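You operate a simulated robot arm through the tools that you are given. There is no shell and no other tool. Be economical: measure what you need, move in short steps, check, and stop when the job is done.

Carry out the task below with a simulated robot arm. There is one attempt and no reset: what you move stays moved.

TASK
Take the pin gauge from the top of the low cabinet and put it on top of the black hub there.

It is judged by the outcome, as a careful person would: the job done as asked, and still so three seconds after it is handed in. It fails if anything else is knocked over, pushed out of place, dropped, spilled or broken.

THE ROBOT
A 6-joint arm with a two-finger parallel gripper, fixed in place. Base frame: the origin is at the foot of the arm, x ahead of it, y to its left, z up; the work surface is at about z = 0. Lengths are in mm, angles in rad, forces in N, time in s.
With the tool pointing down near the work surface it reaches from about 140 to 580 mm from the base axis. Its first joint turns from -1.152 to 1.152 rad. Payload 2.1 kg.
Tool frame: the origin (TCP) lies between the finger pads and is the grasp point; the fingertips stand 30 mm ahead of it; z points along the fingers, y is the line along which they close. The gripper opens to 94 mm. The fingers are 28 mm wide and 10 mm thick; the gripper's body (50 by 96 mm) begins 55 mm behind the TCP.
Orientation is that of the tool frame in the base frame, as a unit quaternion [x, y, z, w]. With the fingers straight down and closing along the base's y, the tool's x points along the base's -x, its y along +y and its z along -z.

THE INTERFACE
- The arm moves only by the tool nudge_tool. Its argument "steps" is a list that holds one entry, the list of rows, each a list of 7 numbers: the shift along the tool's x, y, z in mm, then the turn, a rotation vector about the tool's x, y, z in rad, then the finger opening in mm, from 0 to 94. In form: [[[tx, ty, tz, rx, ry, rz, jaw], ...]]. A call has 1 to 8 rows; each row shifts and turns the commanded pose from where the row before left it, along the tool's axes as they then stand. A row lasts 0.2 s, in which the tool goes at most 50 mm and 0.15 rad; a call with a longer step from one row to the next is refused whole, and so is a gripper value outside its range. A pose out of reach is approached as far as the arm can. The call stops where the force on the tool passes 40 N (or 10 N more than at its start, if that is more) or the arm is blocked; 0.2 s more then pass. The fingers move at their own pace (about 72 mm/s each) and stop on an object; they squeeze with about 28 N. The grip force told is the motor's: it shows also when the fingers shut on nothing. Time passes only in rows, and 0.2 s behind the last, so rows that do not move let the fingers close. It gives the time, the measured TCP pose, the force on the tool (base axes), the opening and the grip force at its end, in the units of the frame above (readings bear some noise).
- Cameras (640 x 400 px; columns grow to the right, rows downward): "scene" is fixed at [56, -369.4, 486.2]; the picture's right is [0.79, -0.62, 0.00], its down [-0.33, -0.41, -0.85] and it looks along [0.53, 0.67, -0.53] (base axes); focal length 329 px, centre (320, 200). "wrist" rides on the gripper at [-37, 0, -58] in the tool frame; the picture's right is [0.00, -1.00, 0.00], its down [0.97, 0.00, -0.24] and it looks along [0.24, 0.00, 0.97] (tool axes); focal length 218 px, centre (320, 200).
- capture(camera): a new picture of that camera. No time passes.
- probe_pixels(camera, pixels): for up to 12 pixels [column, row] of the newest picture of that camera ("zoom" is the newest enlarged one), the place [x, y, z] in the base frame of the surface seen there, good to about 2 mm. No time passes.
- close_up(camera, box): a new picture of the part [left, top, right, bottom] of that camera's present view, enlarged. No time passes.
- finish_job(): hands the job in; it is judged then, once.

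Work in short steps. Measure before you move; look again where a grasp or a placing could have gone wrong, and mend it. You have 60 turns and 22 pictures in all, those below and enlarged ones among them. Open the gripper and draw the arm clear of the work before you hand the job in, unless the task says otherwise; then end with one line.

The tools are called after ">>>" as a command line: name --argument value ..., lists and objects as JSON in quotes. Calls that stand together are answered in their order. nudge_tool: Moves the arm, as the interface text tells. Its arguments: {"type":"object","properties":{"steps":{"type":"array"}},"required":["steps"]} The other tools are called the same way: capture (camera) takes a picture; probe_pixels (camera, pixels) gives the place of the surface under pixels of a picture; close_up (camera, box) takes an enlarged picture of a part of a camera's view; finish_job () hands the job in.

At the start:

```text
time_s: 0.0
eef_pos: [244.6, 98.5, 251.8]
tool_rot: [0.0, 1.0, 0.0, 0.0]
contact_force: [0.0, -0.2, 1.0]
width: 93.9
gripper_force: 0.0
```

scene: 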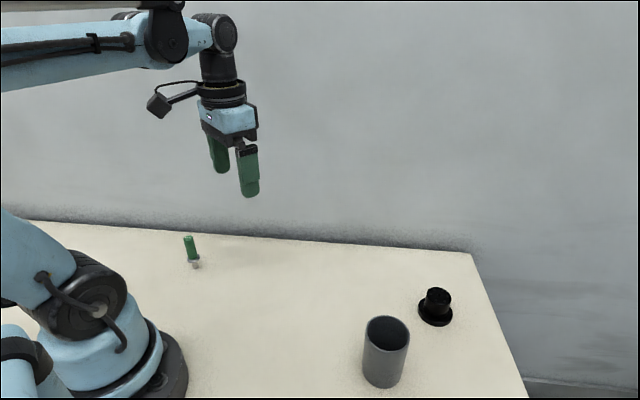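
wrist: 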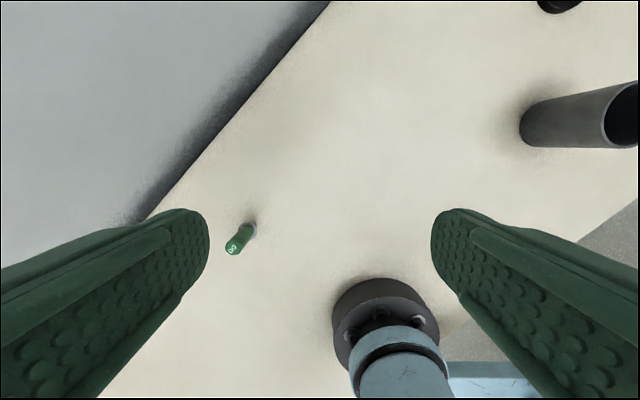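

The pin gauge (green handle, grey foot) stands near scene (191,250), the black hub near (436,305). I enlarge both to measure them.

>>> close_up --camera "scene" --box '[150, 220, 230, 280]'

>>> probe_pixels --camera "scene" --pixels '[[188, 238], [191, 247], [194, 258], [195, 264], [195, 268], [195, 275], [180, 262], [215, 262]]'

>>> close_up --camera "scene" --box '[396, 275, 476, 335]'

>>> probe_pixels --camera "zoom" --pixels '[[320, 120], [320, 160], [260, 140], [400, 140], [320, 110], [320, 200], [320, 300], [320, 370], [190, 280], [440, 300], [100, 300], [320, 440]]'

```text
6.67 times, centred on (190, 250) of scene
```

zoom: 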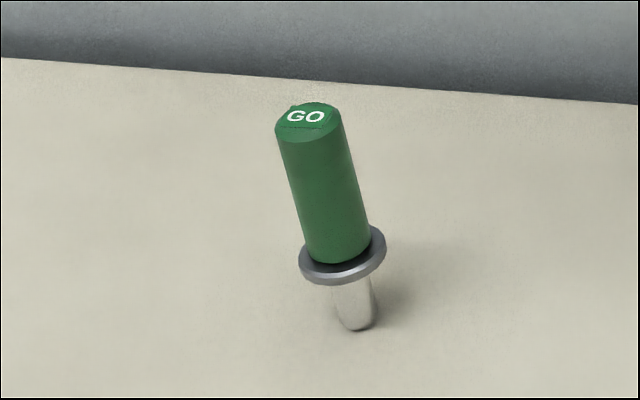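

```text
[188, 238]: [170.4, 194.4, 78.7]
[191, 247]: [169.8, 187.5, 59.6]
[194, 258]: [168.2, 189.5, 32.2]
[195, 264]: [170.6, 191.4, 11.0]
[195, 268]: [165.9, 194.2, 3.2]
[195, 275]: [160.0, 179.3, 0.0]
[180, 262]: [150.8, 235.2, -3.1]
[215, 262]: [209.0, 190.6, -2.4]
```

```text
6.67 times, centred on (436, 305) of scene
```

zoom: 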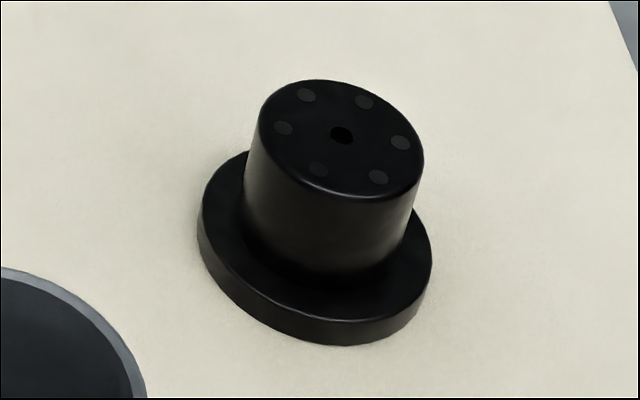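

```text
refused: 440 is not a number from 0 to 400
```

The zoom shows the hub with a flat top at about (340,135). I probe its top, flange and edges, and the cylinder nearby.

>>> probe_pixels --camera "zoom" --pixels '[[340, 150], [318, 88], [270, 125], [413, 150], [345, 190], [380, 110], [325, 240], [320, 300], [220, 230], [420, 270], [340, 134], [250, 370]]'

>>> probe_pixels --camera "scene" --pixels '[[366, 325], [408, 328], [388, 318], [386, 344], [384, 365], [384, 383], [188, 237], [193, 252], [187, 256]]'

```text
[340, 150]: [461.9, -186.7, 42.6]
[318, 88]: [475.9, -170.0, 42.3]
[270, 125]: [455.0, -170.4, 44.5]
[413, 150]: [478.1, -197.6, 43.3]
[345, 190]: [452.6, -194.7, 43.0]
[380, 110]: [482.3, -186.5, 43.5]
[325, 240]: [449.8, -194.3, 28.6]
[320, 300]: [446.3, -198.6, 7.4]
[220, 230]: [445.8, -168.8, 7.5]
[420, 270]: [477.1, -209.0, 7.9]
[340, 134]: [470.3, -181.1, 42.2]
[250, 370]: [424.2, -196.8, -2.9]
```

```text
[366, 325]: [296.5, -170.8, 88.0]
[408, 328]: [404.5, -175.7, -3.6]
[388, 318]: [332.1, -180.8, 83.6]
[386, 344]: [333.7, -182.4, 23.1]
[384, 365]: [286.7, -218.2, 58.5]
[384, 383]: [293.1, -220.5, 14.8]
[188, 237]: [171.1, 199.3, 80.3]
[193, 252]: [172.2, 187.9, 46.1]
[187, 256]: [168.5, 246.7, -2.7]
```

The hub's top is flat at z≈43, centre ≈(467,-183); the pin is upright at ≈(171.5,197.5), 80 tall, with the flange at about z 25. I move above the pin, staying high, and look with the wrist camera.

>>> nudge_tool --steps '[[[18.3, 24.75, 0, 0, 0, 0, 60], [18.3, 24.75, 0, 0, 0, 0, 60], [18.3, 24.75, 0, 0, 0, 0, 60], [18.2, 24.75, 0, 0, 0, 0, 60], [0, 0, 40, 0, 0, 0, 60], [0, 0, 40, 0, 0, 0, 60]]]'

>>> capture --camera "wrist"

```text
time_s: 1.4
eef_pos: [173.5, 198.4, 169.7]
tool_rot: [0.0, 1.0, 0.0, 0.001]
contact_force: [-0.7, 0.4, -0.6]
width: 60.4
gripper_force: 0.1
```

```text
17 pictures are left
```

wrist: 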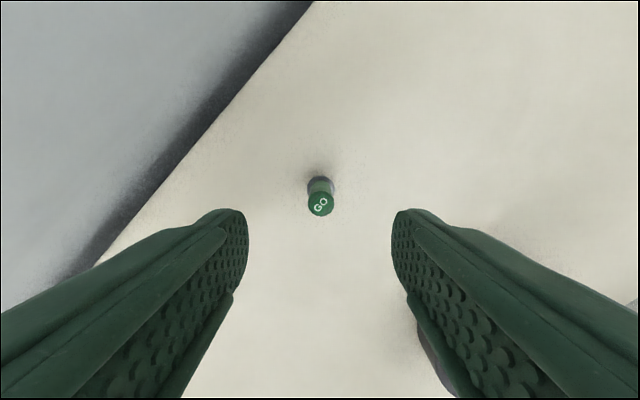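

The pin's top is at wrist (321,203), i.e. about (171.8,197.7): 1.7 mm off in x and 0.7 in y. I correct and descend with the fingers straddling it, to TCP z≈65.

>>> probe_pixels --camera "wrist" --pixels '[[321, 203], [321, 212], [321, 180]]'

>>> nudge_tool --steps '[[[1.7, -0.7, 30, 0, 0, 0, 60], [0, 0, 30, 0, 0, 0, 60], [0, 0, 25, 0, 0, 0, 60], [0, 0, 20, 0, 0, 0, 60], [0, 0, 0, 0, 0, 0, 60]]]'

>>> close_up --camera "scene" --box '[142, 190, 238, 280]'

```text
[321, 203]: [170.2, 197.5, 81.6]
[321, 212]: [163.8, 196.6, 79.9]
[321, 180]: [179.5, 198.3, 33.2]
```

```text
time_s: 2.6
eef_pos: [171.3, 198.9, 66.8]
tool_rot: [0.0, 1.0, 0.0, 0.001]
contact_force: [-0.3, 0.1, -1.5]
width: 60.1
gripper_force: 0.1
```

```text
4.44 times, centred on (190, 235) of scene
```

zoom: 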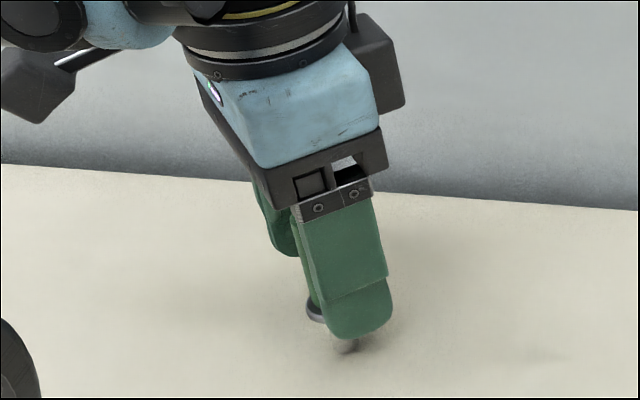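

Fingers straddle the handle with tips above the flange. I shift 0.8 mm in y and close.

>>> nudge_tool --steps '[[[0, -0.8, 1, 0, 0, 0, 30], [0, 0, 0, 0, 0, 0, 24], [0, 0, 0, 0, 0, 0, 20], [0, 0, 0, 0, 0, 0, 17], [0, 0, 0, 0, 0, 0, 10], [0, 0, 0, 0, 0, 0, 0], [0, 0, 0, 0, 0, 0, 0]]]'

>>> capture --camera "wrist"

```text
time_s: 4.2
eef_pos: [171.6, 199.2, 66.2]
tool_rot: [0.001, 1.0, 0.0, 0.002]
contact_force: [0.1, 0.0, 0.1]
width: 17.9
gripper_force: 28.3
```

```text
15 pictures are left
```

wrist: 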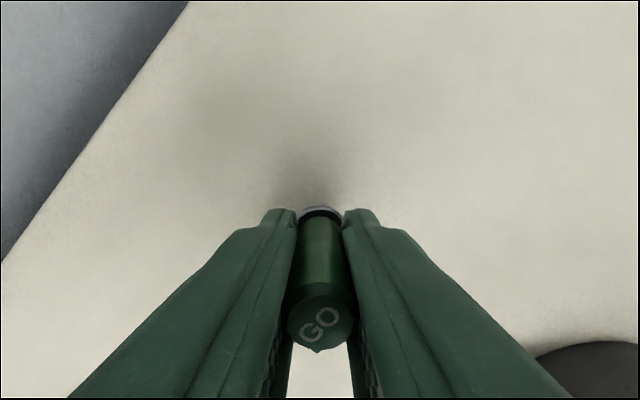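

Gripped at width 17.9 with the pin upright. I lift 130 mm and check.

>>> nudge_tool --steps '[[[0, 0, -10, 0, 0, 0, 0], [0, 0, -20, 0, 0, 0, 0], [0, 0, -30, 0, 0, 0, 0], [0, 0, -30, 0, 0, 0, 0], [0, 0, -30, 0, 0, 0, 0], [0, 0, -10, 0, 0, 0, 0], [0, 0, 0, 0, 0, 0, 0]]]'

>>> nudge_tool --steps '[[[-12, -16, 0, 0, 0, 0, 0], [-24, -31, 0, 0, 0, 0, 0], [-24, -31, 0, 0, 0, 0, 0], [-24, -31, 0, 0, 0, 0, 0], [-24, -31, 0, 0, 0, 0, 0], [-24, -31, 0, 0, 0, 0, 0], [-15, -20, 0, 0, 0, 0, 0]]]'

>>> capture --camera "scene"

```text
time_s: 5.8
eef_pos: [172.2, 196.0, 196.5]
tool_rot: [0.0, 1.0, 0.0, 0.001]
contact_force: [0.1, -0.8, 0.3]
width: 17.9
gripper_force: 27.8
```

```text
time_s: 7.4
eef_pos: [317.8, 2.8, 196.0]
tool_rot: [0.001, 1.0, 0.0, 0.001]
contact_force: [1.1, 0.4, -0.7]
width: 17.5
gripper_force: 27.8
```

```text
14 pictures are left
```

scene: 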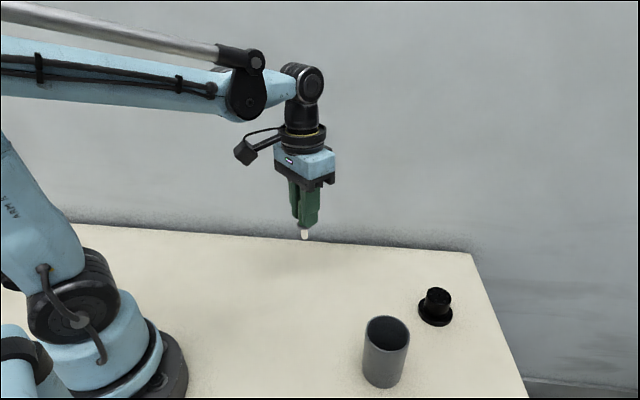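

Pin held, clear of everything. I move the remaining ≈(149,-186) to above the hub.

>>> nudge_tool --steps '[[[-12, -15, 0, 0, 0, 0, 0], [-24, -30, 0, 0, 0, 0, 0], [-25, -31, 0, 0, 0, 0, 0], [-25, -31, 0, 0, 0, 0, 0], [-25, -31, 0, 0, 0, 0, 0], [-24, -30, 0, 0, 0, 0, 0], [-14, -18, 0, 0, 0, 0, 0], [0, 0, 0, 0, 0, 0, 0]]]'

>>> capture --camera "wrist"

>>> close_up --camera "scene" --box '[370, 215, 498, 335]'

```text
time_s: 9.2
eef_pos: [465.4, -180.4, 195.3]
tool_rot: [0.0, 1.0, 0.001, 0.001]
contact_force: [-0.6, 0.4, -0.2]
width: 18.0
gripper_force: 27.8
```

```text
13 pictures are left
```

wrist: 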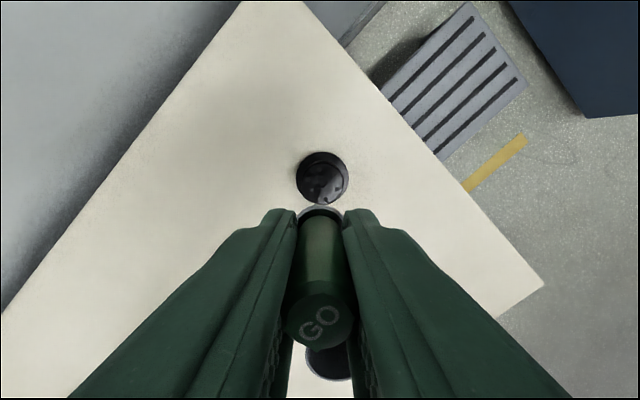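

```text
3.33 times, centred on (434, 275) of scene
```

zoom: 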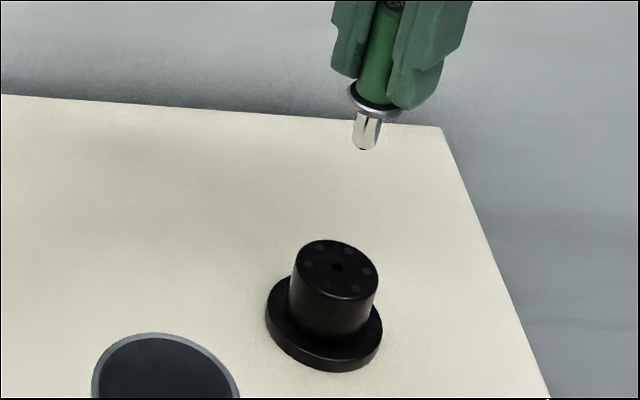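

Wrist view puts the hub at ≈(466,-183) (flange centre at (322,179)), about 0.7 mm ahead and 2.5 mm right of the pin. I correct and descend to ~9 mm above the top (contact expected at TCP z≈109).

>>> nudge_tool --steps '[[[-0.8, -2.4, 10, 0, 0, 0, 0], [0, 0, 20, 0, 0, 0, 0], [0, 0, 20, 0, 0, 0, 0], [0, 0, 17, 0, 0, 0, 0], [0, 0, 9, 0, 0, 0, 0], [0, 0, 0, 0, 0, 0, 0]]]'

>>> close_up --camera "scene" --box '[396, 250, 476, 330]'

>>> capture --camera "wrist"

```text
time_s: 10.6
eef_pos: [467.2, -184.3, 118.0]
tool_rot: [0.0, 1.0, 0.0, 0.0]
contact_force: [-0.3, -0.3, -0.7]
width: 18.0
gripper_force: 27.7
```

```text
5.00 times, centred on (436, 290) of scene
```

zoom: 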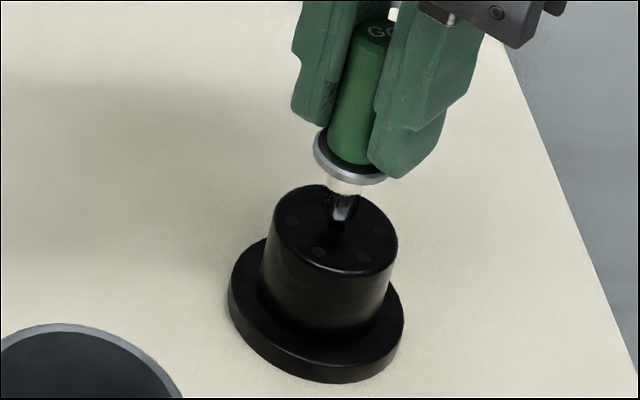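

```text
10 pictures are left
```

wrist: 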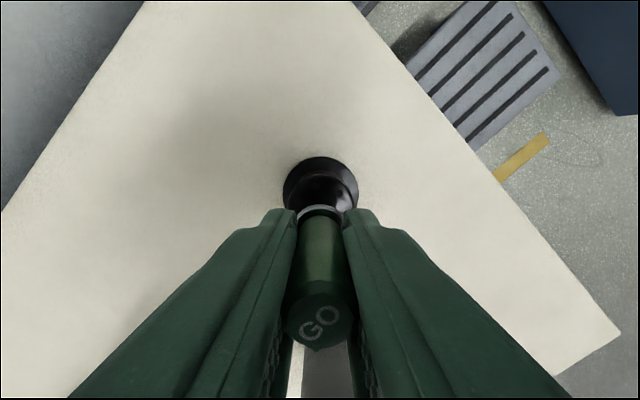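

The shank bottom is roughly centred over the hub's top. I lower 6 mm and then in 1 mm steps, watching the force.

>>> nudge_tool --steps '[[[0, 0, 3, 0, 0, 0, 0], [0, 0, 2, 0, 0, 0, 0], [0, 0, 1, 0, 0, 0, 0], [0, 0, 0, 0, 0, 0, 0]]]'

>>> nudge_tool --steps '[[[0, 0, 1, 0, 0, 0, 0], [0, 0, 0, 0, 0, 0, 0]]]'

>>> close_up --camera "scene" --box '[412, 260, 468, 310]'

```text
time_s: 11.6
eef_pos: [468.2, -184.1, 113.0]
tool_rot: [-0.001, 1.0, -0.001, 0.001]
contact_force: [0.3, 0.7, -1.1]
width: 18.0
gripper_force: 27.4
```

```text
time_s: 12.2
eef_pos: [467.4, -182.4, 110.7]
tool_rot: [0.0, 1.0, 0.001, 0.0]
contact_force: [-0.3, 0.4, 0.0]
width: 17.8
gripper_force: 27.8
```

```text
8.00 times, centred on (440, 285) of scene
```

zoom: 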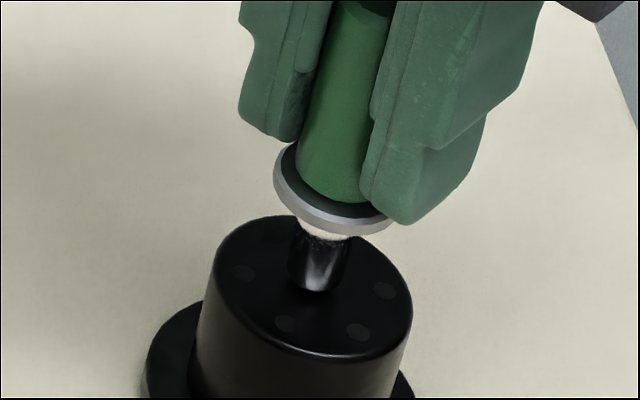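

No contact yet; well centred. I continue in small steps.

>>> nudge_tool --steps '[[[0, 0, 0.7, 0, 0, 0, 0], [0, 0, 0, 0, 0, 0, 0]]]'

>>> nudge_tool --steps '[[[0, 0, 0.7, 0, 0, 0, 0], [0, 0, 0, 0, 0, 0, 0]]]'

```text
time_s: 12.8
eef_pos: [467.3, -182.9, 111.7]
tool_rot: [0.0, 1.0, 0.0, 0.001]
contact_force: [0.0, -0.6, -0.1]
width: 18.0
gripper_force: 28.2
```

```text
time_s: 13.4
eef_pos: [468.4, -183.1, 110.8]
tool_rot: [0.0, 1.0, 0.001, 0.001]
contact_force: [-2.3, -1.2, 14.1]
width: 18.1
gripper_force: 28.1
```

Contact (14 N). I relieve slightly and check before opening.

>>> nudge_tool --steps '[[[0, 0, -0.4, 0, 0, 0, 0], [0, 0, 0, 0, 0, 0, 0]]]'

>>> close_up --camera "scene" --box '[412, 260, 468, 310]'

```text
time_s: 14.0
eef_pos: [468.0, -182.9, 109.9]
tool_rot: [0.0, 1.0, 0.0, 0.0]
contact_force: [-3.0, -1.1, 12.0]
width: 17.6
gripper_force: 27.8
```

```text
8.00 times, centred on (440, 285) of scene
```

zoom: 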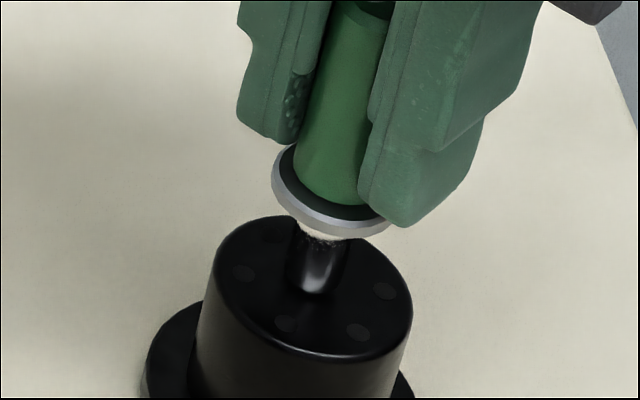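

Still 12 N; I back off a bit more so the opening is gentle.

>>> nudge_tool --steps '[[[0, 0, -0.4, 0, 0, 0, 0], [0, 0, 0, 0, 0, 0, 0]]]'

```text
time_s: 14.6
eef_pos: [469.0, -181.4, 111.3]
tool_rot: [0.0, 1.0, 0.0, 0.0]
contact_force: [0.1, 0.7, -0.3]
width: 17.8
gripper_force: 28.0
```

>>> nudge_tool --steps '[[[0, 0, 0.2, 0, 0, 0, 0], [0, 0, 0, 0, 0, 0, 0]]]'

```text
time_s: 15.2
eef_pos: [468.9, -183.6, 110.8]
tool_rot: [0.001, 1.0, 0.001, 0.0]
contact_force: [0.7, -0.2, -0.9]
width: 17.9
gripper_force: 27.8
```

The pin is within 0.2 mm of the top. I open slowly, in small increments.

>>> nudge_tool --steps '[[[0, 0, 0, 0, 0, 0, 17], [0, 0, 0, 0, 0, 0, 18], [0, 0, 0, 0, 0, 0, 19], [0, 0, 0, 0, 0, 0, 20], [0, 0, 0, 0, 0, 0, 22], [0, 0, 0, 0, 0, 0, 25], [0, 0, 0, 0, 0, 0, 25]]]'

>>> close_up --camera "scene" --box '[412, 260, 468, 310]'

>>> capture --camera "wrist"

```text
time_s: 16.8
eef_pos: [467.6, -182.7, 111.2]
tool_rot: [0.0, 1.0, 0.0, 0.0]
contact_force: [-0.4, 0.2, -0.1]
width: 25.1
gripper_force: 0.0
```

```text
8.00 times, centred on (440, 285) of scene
```

zoom: 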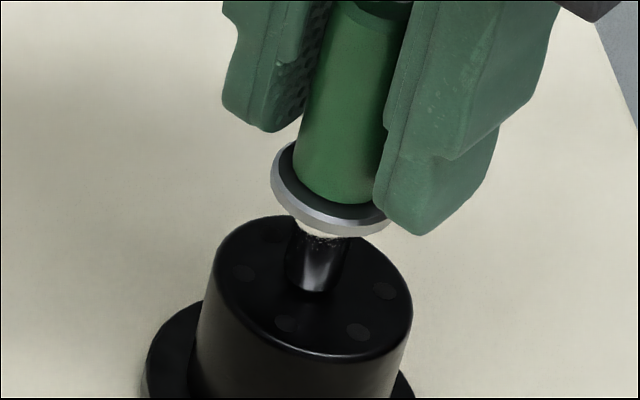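

```text
6 pictures are left
```

wrist: 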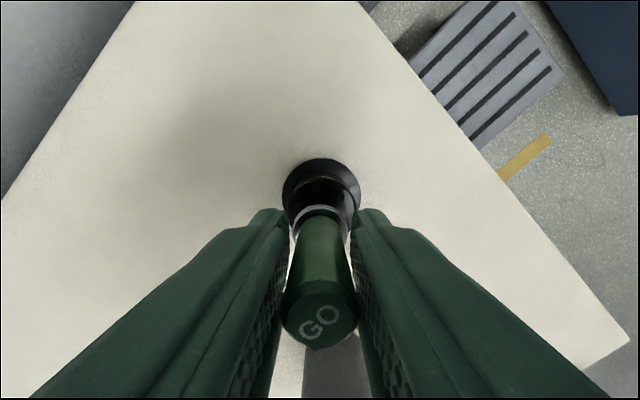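

The pin stands free between the open fingers. I open to 60 and retreat straight up.

>>> nudge_tool --steps '[[[0, 0, 0, 0, 0, 0, 40], [0, 0, 0, 0, 0, 0, 60], [0, 0, 0, 0, 0, 0, 60], [0, 0, -20, 0, 0, 0, 60], [0, 0, -30, 0, 0, 0, 60], [0, 0, -35, 0, 0, 0, 60], [0, 0, -35, 0, 0, 0, 60], [0, 0, -20, 0, 0, 0, 60]]]'

>>> capture --camera "scene"

>>> close_up --camera "scene" --box '[396, 240, 492, 330]'

```text
time_s: 18.6
eef_pos: [467.3, -183.5, 251.3]
tool_rot: [0.0, 1.0, 0.0, 0.001]
contact_force: [-0.2, -0.8, 0.7]
width: 60.1
gripper_force: 0.1
```

```text
5 pictures are left
```

scene: 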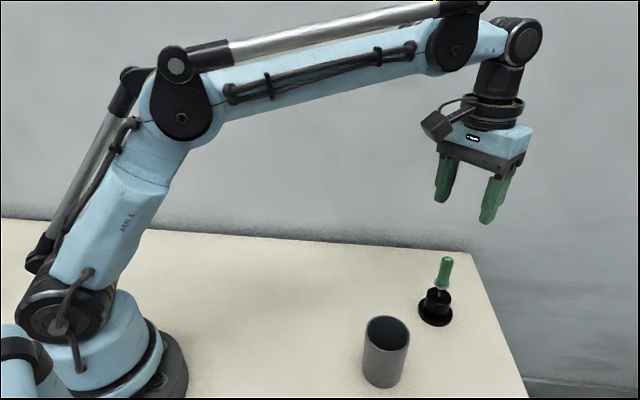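

```text
4.44 times, centred on (444, 285) of scene
```

zoom: 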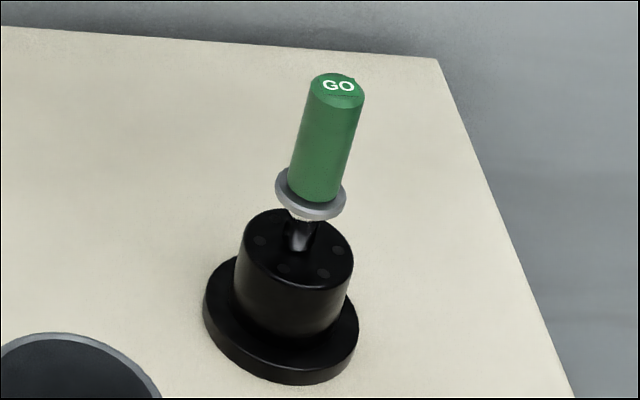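

The pin stands upright on the hub and nothing else has moved. I let a second pass and look once more.

>>> nudge_tool --steps '[[[0, 0, -10, 0, 0, 0, 60], [0, 0, 0, 0, 0, 0, 60], [0, 0, 0, 0, 0, 0, 60], [0, 0, 0, 0, 0, 0, 60], [0, 0, 0, 0, 0, 0, 60], [0, 0, 0, 0, 0, 0, 60]]]'

>>> close_up --camera "scene" --box '[396, 240, 492, 330]'

```text
time_s: 20.0
eef_pos: [467.1, -183.3, 261.8]
tool_rot: [-0.001, 1.0, 0.0, 0.001]
contact_force: [1.5, -0.3, 0.0]
width: 60.0
gripper_force: 0.1
```

```text
4.44 times, centred on (444, 285) of scene
```

zoom: 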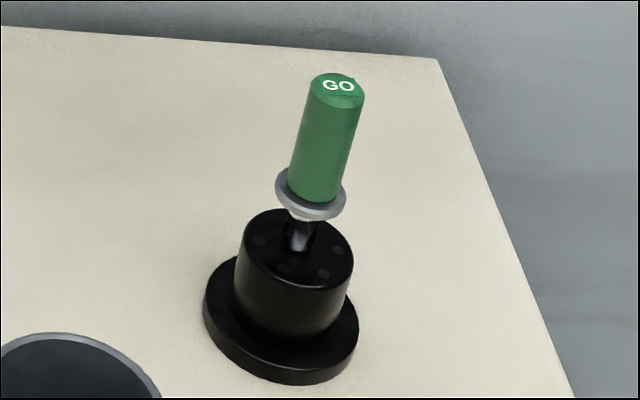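

It is stable and unchanged, so I hand the job in.

>>> finish_job

```text
The job is handed in.
```

The pin gauge is standing upright on top of the black hub; it held steady for over a second after I let go, the arm is clear, and nothing else moved.
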